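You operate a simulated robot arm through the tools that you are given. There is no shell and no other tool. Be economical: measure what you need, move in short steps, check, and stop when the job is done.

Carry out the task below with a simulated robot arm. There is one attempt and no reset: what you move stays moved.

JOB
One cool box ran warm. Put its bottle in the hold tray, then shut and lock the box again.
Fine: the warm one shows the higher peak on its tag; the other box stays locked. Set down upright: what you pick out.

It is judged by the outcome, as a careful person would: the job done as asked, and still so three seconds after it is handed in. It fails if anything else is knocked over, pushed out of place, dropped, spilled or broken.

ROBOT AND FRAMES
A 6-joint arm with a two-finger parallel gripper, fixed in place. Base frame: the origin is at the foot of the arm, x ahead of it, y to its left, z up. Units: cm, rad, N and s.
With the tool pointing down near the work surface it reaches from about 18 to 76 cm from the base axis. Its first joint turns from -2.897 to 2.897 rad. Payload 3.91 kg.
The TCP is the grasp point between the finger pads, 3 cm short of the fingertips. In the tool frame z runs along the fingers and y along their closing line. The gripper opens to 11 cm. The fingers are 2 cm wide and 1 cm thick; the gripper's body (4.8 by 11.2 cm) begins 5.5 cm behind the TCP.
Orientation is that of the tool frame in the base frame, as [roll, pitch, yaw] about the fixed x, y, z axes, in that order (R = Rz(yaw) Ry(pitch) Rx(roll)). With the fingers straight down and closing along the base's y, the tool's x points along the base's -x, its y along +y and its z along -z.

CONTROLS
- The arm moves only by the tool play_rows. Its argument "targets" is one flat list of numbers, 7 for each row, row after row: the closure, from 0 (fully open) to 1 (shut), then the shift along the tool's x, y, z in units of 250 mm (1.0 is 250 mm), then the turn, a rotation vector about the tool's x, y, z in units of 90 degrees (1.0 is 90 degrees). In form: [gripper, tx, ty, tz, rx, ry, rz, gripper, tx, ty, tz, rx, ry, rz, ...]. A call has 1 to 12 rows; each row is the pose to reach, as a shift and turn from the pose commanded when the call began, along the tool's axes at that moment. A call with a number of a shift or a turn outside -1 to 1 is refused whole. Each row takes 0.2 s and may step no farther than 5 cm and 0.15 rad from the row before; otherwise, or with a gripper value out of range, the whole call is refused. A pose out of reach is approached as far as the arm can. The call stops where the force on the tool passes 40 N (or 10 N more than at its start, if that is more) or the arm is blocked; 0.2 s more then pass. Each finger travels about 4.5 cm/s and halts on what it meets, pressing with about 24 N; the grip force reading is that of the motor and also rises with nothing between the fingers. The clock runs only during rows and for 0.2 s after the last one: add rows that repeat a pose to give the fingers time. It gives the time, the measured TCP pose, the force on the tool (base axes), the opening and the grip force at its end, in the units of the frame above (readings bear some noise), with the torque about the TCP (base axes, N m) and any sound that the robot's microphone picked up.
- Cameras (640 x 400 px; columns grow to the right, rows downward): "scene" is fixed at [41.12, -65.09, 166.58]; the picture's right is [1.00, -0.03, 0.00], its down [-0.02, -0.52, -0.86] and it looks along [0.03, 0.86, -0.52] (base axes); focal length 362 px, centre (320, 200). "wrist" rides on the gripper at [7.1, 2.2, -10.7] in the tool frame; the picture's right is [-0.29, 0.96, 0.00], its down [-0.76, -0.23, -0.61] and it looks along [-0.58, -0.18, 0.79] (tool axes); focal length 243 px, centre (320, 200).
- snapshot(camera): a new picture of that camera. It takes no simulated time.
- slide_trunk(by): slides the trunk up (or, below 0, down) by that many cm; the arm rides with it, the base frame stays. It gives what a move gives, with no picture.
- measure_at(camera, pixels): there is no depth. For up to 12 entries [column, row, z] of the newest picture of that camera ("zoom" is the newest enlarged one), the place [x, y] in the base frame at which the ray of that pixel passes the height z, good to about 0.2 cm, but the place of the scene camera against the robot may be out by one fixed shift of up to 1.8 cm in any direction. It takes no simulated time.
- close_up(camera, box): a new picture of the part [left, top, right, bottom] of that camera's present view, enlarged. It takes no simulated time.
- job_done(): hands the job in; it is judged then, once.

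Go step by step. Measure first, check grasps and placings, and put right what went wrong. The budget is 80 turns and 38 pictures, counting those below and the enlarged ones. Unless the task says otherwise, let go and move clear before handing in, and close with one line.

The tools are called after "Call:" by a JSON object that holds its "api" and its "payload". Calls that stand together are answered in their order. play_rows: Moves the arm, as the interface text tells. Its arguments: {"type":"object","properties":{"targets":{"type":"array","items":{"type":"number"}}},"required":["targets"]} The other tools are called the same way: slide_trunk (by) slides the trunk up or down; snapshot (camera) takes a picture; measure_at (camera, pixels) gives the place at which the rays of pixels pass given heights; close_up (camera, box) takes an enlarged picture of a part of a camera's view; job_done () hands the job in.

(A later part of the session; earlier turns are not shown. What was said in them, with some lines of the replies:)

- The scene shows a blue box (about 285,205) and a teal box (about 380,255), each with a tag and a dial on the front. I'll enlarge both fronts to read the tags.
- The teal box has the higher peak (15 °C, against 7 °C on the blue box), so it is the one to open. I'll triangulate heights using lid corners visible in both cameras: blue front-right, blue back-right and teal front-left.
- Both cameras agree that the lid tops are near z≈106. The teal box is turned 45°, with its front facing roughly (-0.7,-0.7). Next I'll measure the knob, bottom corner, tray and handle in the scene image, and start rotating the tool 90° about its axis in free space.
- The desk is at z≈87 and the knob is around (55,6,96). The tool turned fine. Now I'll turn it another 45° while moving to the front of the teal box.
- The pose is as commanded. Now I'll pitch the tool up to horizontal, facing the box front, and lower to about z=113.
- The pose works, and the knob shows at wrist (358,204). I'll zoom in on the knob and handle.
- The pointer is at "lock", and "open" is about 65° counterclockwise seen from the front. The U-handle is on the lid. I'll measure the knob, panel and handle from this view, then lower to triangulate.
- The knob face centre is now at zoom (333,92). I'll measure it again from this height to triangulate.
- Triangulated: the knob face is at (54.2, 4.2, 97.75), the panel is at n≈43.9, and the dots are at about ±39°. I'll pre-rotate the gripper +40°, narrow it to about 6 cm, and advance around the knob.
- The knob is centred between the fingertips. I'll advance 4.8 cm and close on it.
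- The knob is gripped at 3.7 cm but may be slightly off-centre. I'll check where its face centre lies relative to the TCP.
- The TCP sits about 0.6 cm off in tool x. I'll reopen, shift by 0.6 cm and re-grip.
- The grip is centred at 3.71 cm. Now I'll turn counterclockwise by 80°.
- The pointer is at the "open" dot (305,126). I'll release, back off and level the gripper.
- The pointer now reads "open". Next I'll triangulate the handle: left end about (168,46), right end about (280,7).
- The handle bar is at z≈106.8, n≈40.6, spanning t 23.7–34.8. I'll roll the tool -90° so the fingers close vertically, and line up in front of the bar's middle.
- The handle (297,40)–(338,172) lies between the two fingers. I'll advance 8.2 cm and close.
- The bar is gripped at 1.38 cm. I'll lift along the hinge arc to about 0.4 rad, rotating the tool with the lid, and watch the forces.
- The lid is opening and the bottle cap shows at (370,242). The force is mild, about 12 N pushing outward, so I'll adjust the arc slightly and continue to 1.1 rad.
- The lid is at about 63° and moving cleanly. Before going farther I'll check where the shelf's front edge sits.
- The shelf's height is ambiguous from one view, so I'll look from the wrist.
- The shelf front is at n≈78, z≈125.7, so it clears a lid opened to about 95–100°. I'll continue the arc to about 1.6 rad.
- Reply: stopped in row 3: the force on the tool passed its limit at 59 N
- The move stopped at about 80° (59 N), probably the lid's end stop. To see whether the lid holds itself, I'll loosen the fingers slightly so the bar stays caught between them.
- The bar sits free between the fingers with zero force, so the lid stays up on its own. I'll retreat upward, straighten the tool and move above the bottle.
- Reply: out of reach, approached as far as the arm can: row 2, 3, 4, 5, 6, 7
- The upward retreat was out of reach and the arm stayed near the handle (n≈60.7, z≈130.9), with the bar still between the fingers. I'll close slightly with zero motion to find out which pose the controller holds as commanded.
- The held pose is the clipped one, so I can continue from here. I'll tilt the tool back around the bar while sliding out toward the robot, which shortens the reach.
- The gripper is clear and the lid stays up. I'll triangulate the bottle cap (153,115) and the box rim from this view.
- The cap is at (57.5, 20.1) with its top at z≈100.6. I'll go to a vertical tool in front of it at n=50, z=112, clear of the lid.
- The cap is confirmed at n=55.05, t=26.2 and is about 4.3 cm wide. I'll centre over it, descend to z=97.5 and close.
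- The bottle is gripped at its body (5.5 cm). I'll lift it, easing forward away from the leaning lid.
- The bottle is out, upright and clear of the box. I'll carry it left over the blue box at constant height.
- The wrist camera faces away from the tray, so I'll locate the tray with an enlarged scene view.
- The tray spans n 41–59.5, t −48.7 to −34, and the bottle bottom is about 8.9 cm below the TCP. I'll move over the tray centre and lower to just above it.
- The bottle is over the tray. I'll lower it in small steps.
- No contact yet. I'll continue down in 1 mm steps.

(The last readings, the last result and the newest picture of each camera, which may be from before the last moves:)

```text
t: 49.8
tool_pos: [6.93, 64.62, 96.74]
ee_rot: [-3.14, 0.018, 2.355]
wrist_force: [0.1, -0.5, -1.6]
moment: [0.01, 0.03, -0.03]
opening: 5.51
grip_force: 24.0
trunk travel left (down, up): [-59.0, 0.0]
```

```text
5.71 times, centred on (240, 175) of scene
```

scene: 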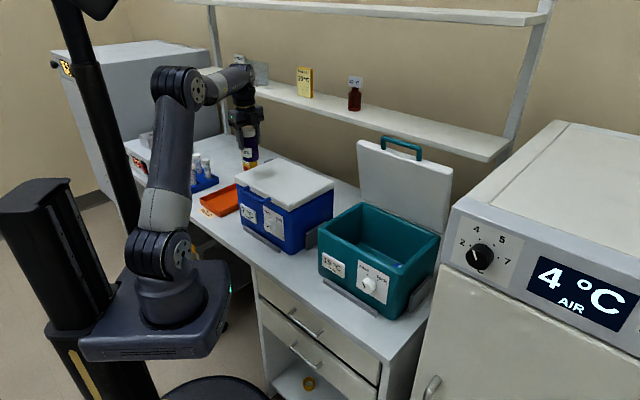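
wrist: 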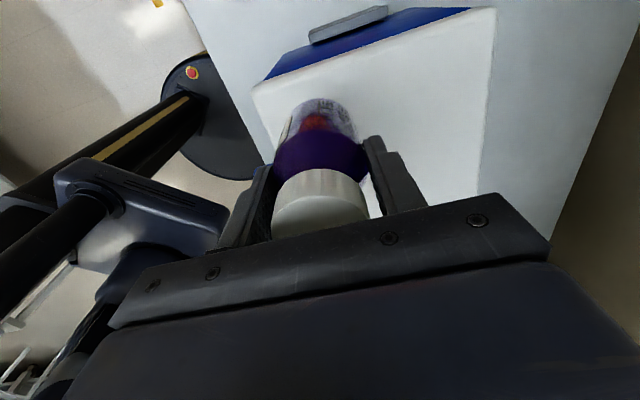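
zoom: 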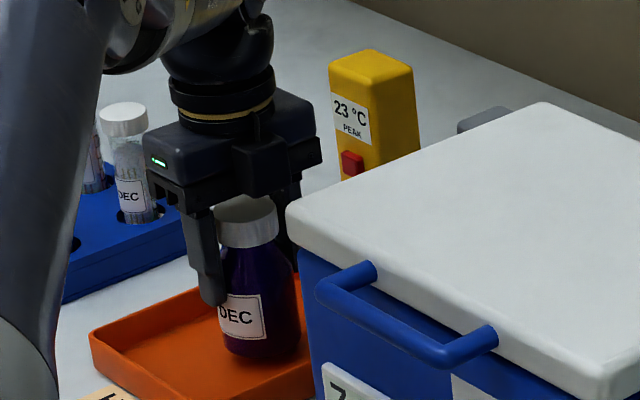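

Still no contact, but the bottle is close to the tray floor. I'll keep lowering in 1 mm steps.

Call:
{"api": "play_rows", "payload": {"targets": [1, 0, 0, 0.004, 0, 0, 0, 1, 0, 0, 0.008, 0, 0, 0, 1, 0, 0, 0.012, 0, 0, 0, 1, 0, 0, 0.016, 0, 0, 0, 1, 0, 0, 0.016, 0, 0, 0]}}

```text
t: 51.0
tool_pos: [6.89, 64.62, 96.43]
ee_rot: [-3.141, 0.02, 2.355]
wrist_force: [0.4, -0.2, -1.7]
moment: [0.03, 0.03, 0.0]
opening: 5.52
grip_force: 23.9
trunk travel left (down, up): [-59.0, 0.0]
```

Call:
{"api": "play_rows", "payload": {"targets": [1, 0, 0, 0.004, 0, 0, 0, 1, 0, 0, 0.008, 0, 0, 0, 1, 0, 0, 0.012, 0, 0, 0, 1, 0, 0, 0.016, 0, 0, 0, 1, 0, 0, 0.02, 0, 0, 0]}}

```text
t: 52.2
tool_pos: [6.99, 64.65, 95.9]
ee_rot: [3.141, 0.018, 2.354]
wrist_force: [1.6, -0.5, 3.3]
moment: [-0.11, 0.02, 0.04]
opening: 5.5
grip_force: 23.7
trunk travel left (down, up): [-59.0, 0.0]
```

Contact: fz jumped about 5 N at z=95.9. I'll release here and rise straight up.

Call:
{"api": "play_rows", "payload": {"targets": [1, 0, 0, 0.002, 0, 0, 0, 0.8, 0, 0, 0.002, 0, 0, 0, 0.4, 0, 0, 0.002, 0, 0, 0, 0.35, 0, 0, 0.002, 0, 0, 0, 0.35, 0, 0, 0, 0, 0, 0, 0.35, 0, 0, -0.06, 0, 0, 0, 0.35, 0, 0, -0.14, 0, 0, 0, 0.35, 0, 0, -0.26, 0, 0, 0, 0.35, 0, 0, -0.4, 0, 0, 0, 0.35, 0, 0, -0.56, 0, 0, 0, 0.35, 0, 0, -0.74, 0, 0, 0, 0.35, 0, 0, -0.92, 0, 0, 0]}}

Call:
{"api": "close_up", "payload": {"camera": "scene", "box": [150, 110, 290, 225]}}

```text
t: 54.8
tool_pos: [6.57, 64.94, 118.74]
ee_rot: [-3.14, 0.021, 2.354]
wrist_force: [0.0, -0.5, -1.2]
moment: [0.0, 0.02, -0.03]
opening: 7.13
grip_force: 0.0
trunk travel left (down, up): [-59.0, 0.0]
```

```text
3.48 times, centred on (220, 168) of scene
```

zoom: 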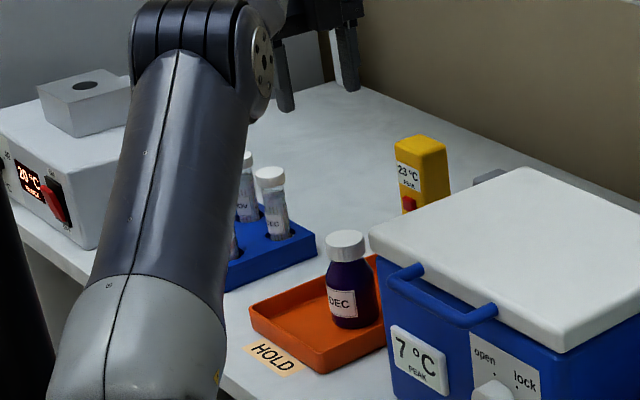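

The bottle stands upright in the tray. I'll return to the teal box along the same high path.

Call:
{"api": "play_rows", "payload": {"targets": [0.4, -0.05, 0, -0.13, 0, 0, 0, 0.5, -0.16, 0, -0.14, 0, 0, 0, 0.65, -0.3, 0, -0.14, 0, 0, 0, 0.65, -0.44, 0, -0.14, 0, 0, 0, 0.65, -0.58, 0, -0.14, 0, 0, 0, 0.65, -0.72, 0, -0.14, 0, 0, 0, 0.65, -0.86, 0, -0.14, 0, 0, 0, 0.65, -0.96, 0, -0.14, 0, 0, 0]}}

Call:
{"api": "play_rows", "payload": {"targets": [0.65, -0.1, 0, 0, 0, 0, 0, 0.65, -0.24, 0, 0, 0, 0, 0, 0.65, -0.38, 0, 0, 0, 0, 0, 0.65, -0.52, 0, 0, 0, 0, 0, 0.65, -0.66, 0, 0, 0, 0, 0, 0.65, -0.8, 0, 0, 0, 0, 0, 0.65, -0.92, 0, 0, 0, 0, 0, 0.65, -0.96, 0, 0, 0, 0, 0]}}

Call:
{"api": "play_rows", "payload": {"targets": [0.65, -0.1, 0, 0, 0, 0, 0, 0.65, -0.22, 0, 0, 0, 0, 0, 0.65, -0.35, 0, 0, 0, 0, 0, 0.65, -0.48, 0, 0, 0, 0, 0, 0.65, -0.61, 0, 0, 0, 0, 0, 0.65, -0.74, 0, 0, 0, 0, 0, 0.65, -0.84, 0, 0, 0, 0, 0, 0.65, -0.88, 0, 0, 0, 0, 0]}}

```text
t: 56.6
tool_pos: [23.72, 48.05, 122.61]
ee_rot: [-3.142, 0.017, 2.354]
wrist_force: [-0.8, 0.2, 0.5]
moment: [0.03, -0.04, -0.02]
opening: 3.86
grip_force: 0.1
trunk travel left (down, up): [-59.0, 0.0]
```

```text
t: 58.4
tool_pos: [40.73, 30.88, 123.07]
ee_rot: [-3.141, 0.016, 2.353]
wrist_force: [0.0, 0.4, 0.2]
moment: [0.0, 0.01, -0.04]
opening: 3.85
grip_force: 0.1
trunk travel left (down, up): [-59.0, 0.0]
```

```text
t: 60.2
tool_pos: [55.65, 15.5, 123.54]
ee_rot: [-3.141, 0.017, 2.355]
wrist_force: [0.1, 0.1, 0.1]
moment: [0.04, -0.01, 0.0]
opening: 3.87
grip_force: 0.2
trunk travel left (down, up): [-59.0, 0.0]
```

Back at the box. I'll tilt the tool to the earlier handle-approach pose (n≈53.7, z≈138).

Call:
{"api": "play_rows", "payload": {"targets": [0.65, 0, -0.04, -0.06, -0.0636, 0, 0, 0.65, 0, -0.06, -0.13, -0.127, 0, 0, 0.65, 0, -0.06, -0.2, -0.191, 0, 0, 0.65, 0, -0.04, -0.28, -0.254, 0, 0, 0.65, 0, 0, -0.36, -0.318, 0, 0, 0.65, -0.005, 0.04, -0.44, -0.382, 0, 0, 0.65, -0.01, 0.09, -0.52, -0.445, 0, 0, 0.65, -0.012, 0.136, -0.58, -0.509, 0, 0]}}

Call:
{"api": "snapshot", "payload": {"camera": "wrist"}}

```text
t: 62.0
tool_pos: [58.24, 17.45, 138.48]
ee_rot: [2.339, 0.02, 2.354]
wrist_force: [-0.3, 0.0, 0.5]
moment: [0.02, 0.01, 0.0]
opening: 3.86
grip_force: 0.1
trunk travel left (down, up): [-59.0, 0.0]
```

```text
4 pictures are left
```

wrist: 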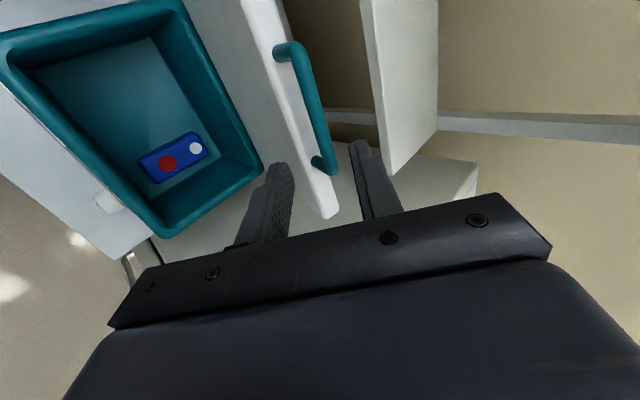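

The lid and handle are where I left them. I'll follow the extraction path in reverse to straddle the bar, then close on it.

Call:
{"api": "play_rows", "payload": {"targets": [0.65, 0, -0.01, 0.082, 0, 0, 0, 0.65, 0, -0.02, 0.163, 0, 0, 0, 0.65, 0, -0.021, 0.22, 0, 0, 0, 0.65, 0, -0.022, 0.281, 0, 0, 0, 0.65, 0, -0.0076, 0.34, 0.0656, 0, 0, 0.65, 0, 0, 0.373, 0.1356, 0, 0, 0.65, 0, 0.006, 0.399, 0.218, 0, 0, 0.65, 0, -0.001, 0.422, 0.218, 0, 0, 0.85, 0, -0.001, 0.422, 0.218, 0, 0, 1, 0, -0.001, 0.422, 0.218, 0, 0, 1, 0, -0.001, 0.422, 0.218, 0, 0, 1, 0, -0.001, 0.422, 0.218, 0, 0]}}

```text
t: 64.6
tool_pos: [63.89, 23.07, 130.8]
ee_rot: [2.686, 0.018, 2.354]
wrist_force: [0.0, 0.4, -0.1]
moment: [-0.06, 0.02, -0.34]
opening: 1.34
grip_force: 23.6
trunk travel left (down, up): [-59.0, 0.0]
```

The bar is gripped at 1.34 cm. Now I'll swing the lid down along the hinge arc to about 0.42 rad.

Call:
{"api": "play_rows", "payload": {"targets": [1, 0, -0.06, -0.0165, -0.031, 0, 0, 1, 0, -0.119, -0.031, -0.0617, 0, 0, 1, 0, -0.2406, -0.0488, -0.1235, 0, 0, 1, 0, -0.363, -0.0513, -0.185, 0, 0, 1, 0, -0.4856, -0.0395, -0.247, 0, 0, 1, 0, -0.6048, -0.0133, -0.3087, 0, 0, 1, 0, -0.7212, 0.0272, -0.3705, 0, 0, 1, 0, -0.8312, 0.0811, -0.432, 0, 0, 1, 0, -0.934, 0.1474, -0.494, 0, 0]}}

```text
t: 66.6
tool_pos: [50.46, 9.32, 117.03]
ee_rot: [1.913, 0.017, 2.352]
wrist_force: [5.7, 7.4, 0.2]
moment: [0.4, 0.51, 0.26]
opening: 1.42
grip_force: 23.7
trunk travel left (down, up): [-59.0, 0.0]
```

The forces are low. I'll finish closing the lid gently.

Call:
{"api": "play_rows", "payload": {"targets": [1, 0, -0.0612, -0.0055, -0.031, 0, 0, 1, 0, -0.1224, -0.0102, -0.0617, 0, 0, 1, 0, -0.184, -0.009, -0.093, 0, 0, 1, 0, -0.245, -0.0055, -0.1235, 0, 0, 1, 0, -0.296, 0.0015, -0.149, 0, 0, 1, 0, -0.3464, 0.009, -0.175, 0, 0, 1, 0, -0.386, 0.0185, -0.196, 0, 0, 1, 0, -0.426, 0.0278, -0.2165, 0, 0, 1, 0, -0.433, 0.03, -0.2165, 0, 0]}}

Call:
{"api": "close_up", "payload": {"camera": "scene", "box": [300, 180, 450, 310]}}

```text
t: 68.6
tool_pos: [48.41, 7.26, 106.9]
ee_rot: [1.562, 0.022, 2.356]
wrist_force: [-1.1, 14.2, 23.7]
moment: [0.35, 0.23, 0.21]
opening: 1.38
grip_force: 24.3
trunk travel left (down, up): [-59.0, 0.0]
```

```text
3.08 times, centred on (375, 245) of scene
```

zoom: 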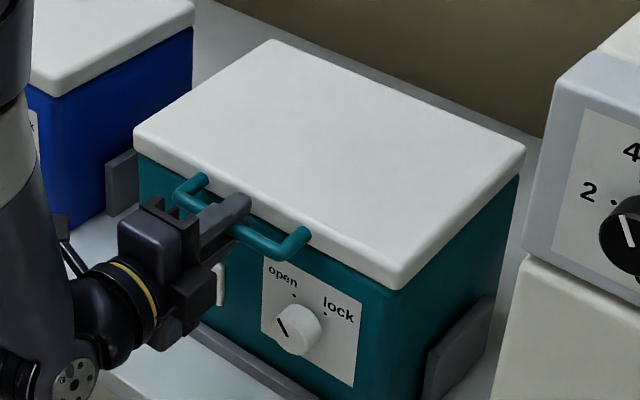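

The lid is fully down (z 106.9, same as before opening). I'll release the handle, back off, and line up with the knob at the −38° roll.

Call:
{"api": "play_rows", "payload": {"targets": [0.5, 0, 0, 0, 0, 0, 0, 0.5, 0, 0, 0, 0, 0, 0, 0.45, 0, 0, -0.12, 0, 0, 0, 0.45, 0, 0, -0.24, 0, 0, 0, 0.45, 0, 0, -0.33, 0, 0, 0.08, 0.45, -0.05, -0.07, -0.33, 0, 0, 0.16, 0.45, -0.1, -0.14, -0.33, 0, 0, 0.24, 0.45, -0.15, -0.21, -0.33, 0, 0, 0.32, 0.45, -0.2, -0.28, -0.33, 0, 0, 0.4, 0.45, -0.24, -0.33, -0.33, 0, 0, 0.48, 0.45, -0.26, -0.352, -0.33, 0, 0, 0.54, 0.45, -0.26, -0.352, -0.25, 0, 0, 0.578]}}

Call:
{"api": "snapshot", "payload": {"camera": "wrist"}}

```text
t: 71.2
tool_pos: [48.58, -1.9, 98.16]
ee_rot: [1.568, -0.892, 2.359]
wrist_force: [0.2, 0.7, -0.3]
moment: [0.0, -0.01, -0.01]
opening: 6.05
grip_force: 0.1
trunk travel left (down, up): [-59.0, 0.0]
```

```text
2 pictures are left
```

wrist: 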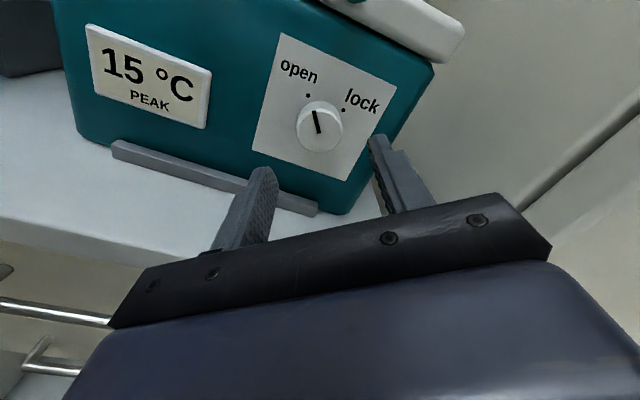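

The knob is centred between the fingers with its pointer at "open". I'll advance 7.2 cm and grip it.

Call:
{"api": "play_rows", "payload": {"targets": [0.45, 0, 0, 0.1, 0, 0, 0, 0.45, 0, 0, 0.2, 0, 0, 0, 0.45, 0, 0, 0.26, 0, 0, 0, 0.45, 0, 0, 0.29, 0, 0, 0, 0.7, 0, 0, 0.29, 0, 0, 0, 1, 0, 0, 0.29, 0, 0, 0, 1, 0, 0, 0.29, 0, 0, 0, 1, 0, 0, 0.29, 0, 0, 0]}}

```text
t: 73.0
tool_pos: [53.9, 3.13, 98.0]
ee_rot: [1.573, -0.889, 2.353]
wrist_force: [-1.4, 3.3, -0.1]
moment: [-0.63, 0.62, 0.58]
opening: 3.67
grip_force: 24.1
trunk travel left (down, up): [-59.0, 0.0]
```

The grip is good at 3.67 cm. I'll turn clockwise about 80° to "lock".

Call:
{"api": "play_rows", "payload": {"targets": [1, 0, 0, 0, 0, 0, 0.08, 1, 0, 0, 0, 0, 0, 0.16, 1, 0, 0, 0, 0, 0, 0.24, 1, 0, 0, 0, 0, 0, 0.32, 1, 0, 0, 0, 0, 0, 0.4, 1, 0, 0, 0, 0, 0, 0.48, 1, 0, 0, 0, 0, 0, 0.56, 1, 0, 0, 0, 0, 0, 0.64, 1, 0, 0, 0, 0, 0, 0.72, 1, 0, 0, 0, 0, 0, 0.8, 1, 0, 0, 0, 0, 0, 0.87, 1, 0, 0, 0, 0, 0, 0.89]}}

```text
t: 75.6
tool_pos: [53.93, 2.96, 97.97]
ee_rot: [-1.572, -0.852, -0.786]
wrist_force: [1.6, 7.1, 0.4]
moment: [0.13, -0.14, 0.32]
opening: 3.68
grip_force: 23.8
trunk travel left (down, up): [-59.0, 0.0]
```

The turn completed with little torque. I'll release, back away and check the pointer.

Call:
{"api": "play_rows", "payload": {"targets": [0.5, 0, 0, 0, 0, 0, 0, 0.5, 0, 0, 0, 0, 0, 0, 0.5, 0, 0, -0.06, 0, 0, 0, 0.5, 0, 0, -0.12, 0, 0, 0, 0.5, 0, 0, -0.22, 0, 0, 0, 0.5, 0, 0, -0.34, 0, 0, 0, 0.5, 0, 0, -0.46, 0, 0, -0.08, 0.5, 0, 0, -0.56, 0, 0, -0.16, 0.5, 0, 0, -0.6, 0, 0, -0.24, 0.5, 0, 0, -0.6, 0, 0, -0.32, 0.5, 0, 0, -0.6, 0, 0, -0.4, 0.5, 0, 0, -0.6, 0, 0, -0.45]}}

Call:
{"api": "close_up", "payload": {"camera": "wrist", "box": [200, 0, 440, 150]}}

```text
t: 78.2
tool_pos: [43.22, -7.55, 98.06]
ee_rot: [-1.316, -1.561, -1.042]
wrist_force: [-0.2, -0.1, 0.1]
moment: [0.03, 0.03, 0.0]
opening: 5.53
grip_force: 0.1
trunk travel left (down, up): [-59.0, 0.0]
```

```text
2.67 times, centred on (320, 75) of wrist
```

zoom: 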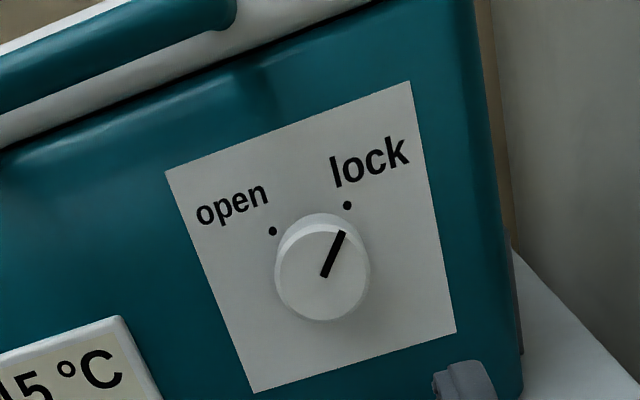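

The pointer reads about 6° short of where it was originally (22° against 28° in the same view). I'll re-grip and add about 8° so it's firmly locked.

Call:
{"api": "play_rows", "payload": {"targets": [0.45, 0, -0.01, 0.08, 0, 0, 0.08, 0.45, 0, -0.012, 0.16, 0, 0, 0.16, 0.45, 0, -0.012, 0.26, 0, 0, 0.24, 0.45, 0, -0.012, 0.36, 0, 0, 0.32, 0.45, 0, -0.012, 0.46, 0, 0, 0.34, 0.45, 0, -0.012, 0.54, 0, 0, 0.34, 0.45, 0, -0.012, 0.6, 0, 0, 0.34, 0.7, 0, -0.012, 0.6, 0, 0, 0.34, 1, 0, -0.012, 0.6, 0, 0, 0.34, 1, 0, -0.012, 0.6, 0, 0, 0.34, 1, 0, -0.012, 0.6, 0, 0, 0.34]}}

Call:
{"api": "play_rows", "payload": {"targets": [1, 0, 0, 0, 0, 0, 0.03, 1, 0, 0, 0, 0, 0, 0.06, 1, 0, 0, 0, 0, 0, 0.09, 1, 0, 0, 0, 0, 0, 0.09]}}

```text
t: 80.6
tool_pos: [53.69, 3.15, 97.93]
ee_rot: [-1.571, -1.025, -0.789]
wrist_force: [0.8, -6.1, 0.4]
moment: [0.15, -0.15, -0.11]
opening: 3.76
grip_force: 23.9
trunk travel left (down, up): [-59.0, 0.0]
```

```text
t: 81.6
tool_pos: [53.63, 3.17, 98.09]
ee_rot: [-1.569, -0.885, -0.789]
wrist_force: [-3.2, -4.7, 1.0]
moment: [-0.29, 0.22, 0.52]
opening: 3.72
grip_force: 24.2
trunk travel left (down, up): [-59.0, 0.0]
```

The knob took the extra turn with low torque. I'll release, back off well clear, and use the last picture to check.

Call:
{"api": "play_rows", "payload": {"targets": [0.5, 0, 0, 0, 0, 0, 0, 0.5, 0, 0, 0, 0, 0, 0, 0.5, 0, 0, -0.06, 0, 0, 0, 0.5, 0, 0, -0.12, 0, 0, 0, 0.5, 0, 0, -0.22, 0, 0, 0, 0.5, 0, 0, -0.34, 0, 0, 0, 0.5, 0, 0, -0.46, 0, 0, -0.08, 0.5, 0, 0, -0.56, 0, 0, -0.16, 0.5, 0, 0, -0.6, 0, 0, -0.24, 0.5, 0, 0, -0.6, 0, 0, -0.32, 0.5, 0, 0, -0.6, 0, 0, -0.4, 0.5, 0, 0, -0.6, 0, 0, -0.43]}}

Call:
{"api": "close_up", "payload": {"camera": "wrist", "box": [200, 0, 440, 150]}}

```text
t: 84.2
tool_pos: [43.11, -7.26, 97.96]
ee_rot: [-1.322, -1.561, -1.037]
wrist_force: [-0.3, 0.4, -0.1]
moment: [0.0, 0.03, -0.05]
opening: 5.49
grip_force: 0.0
trunk travel left (down, up): [-59.0, 0.0]
```

```text
2.67 times, centred on (320, 75) of wrist
```

zoom: 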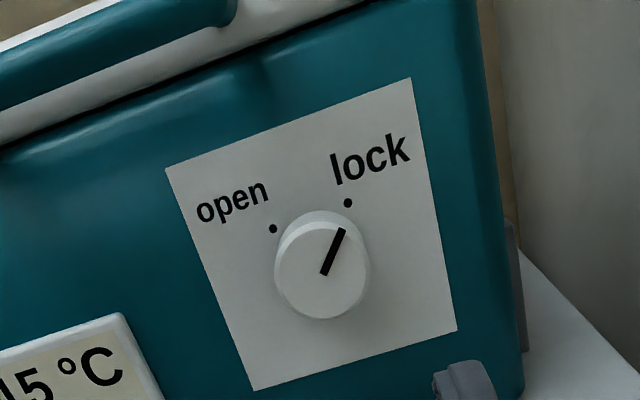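

The pointer (324,274)→(343,230) didn't move with the extra turn, so the knob is against its stop at "lock". The lid is shut, the bottle is upright in the tray and the gripper is clear, so I'm handing in.

Call:
{"api": "job_done", "payload": {}}

```text
The job is handed in.
```

The bottle from the warm teal box (15 °C peak) is standing upright in the hold tray. The teal box is shut and locked again, and I never touched the blue box.
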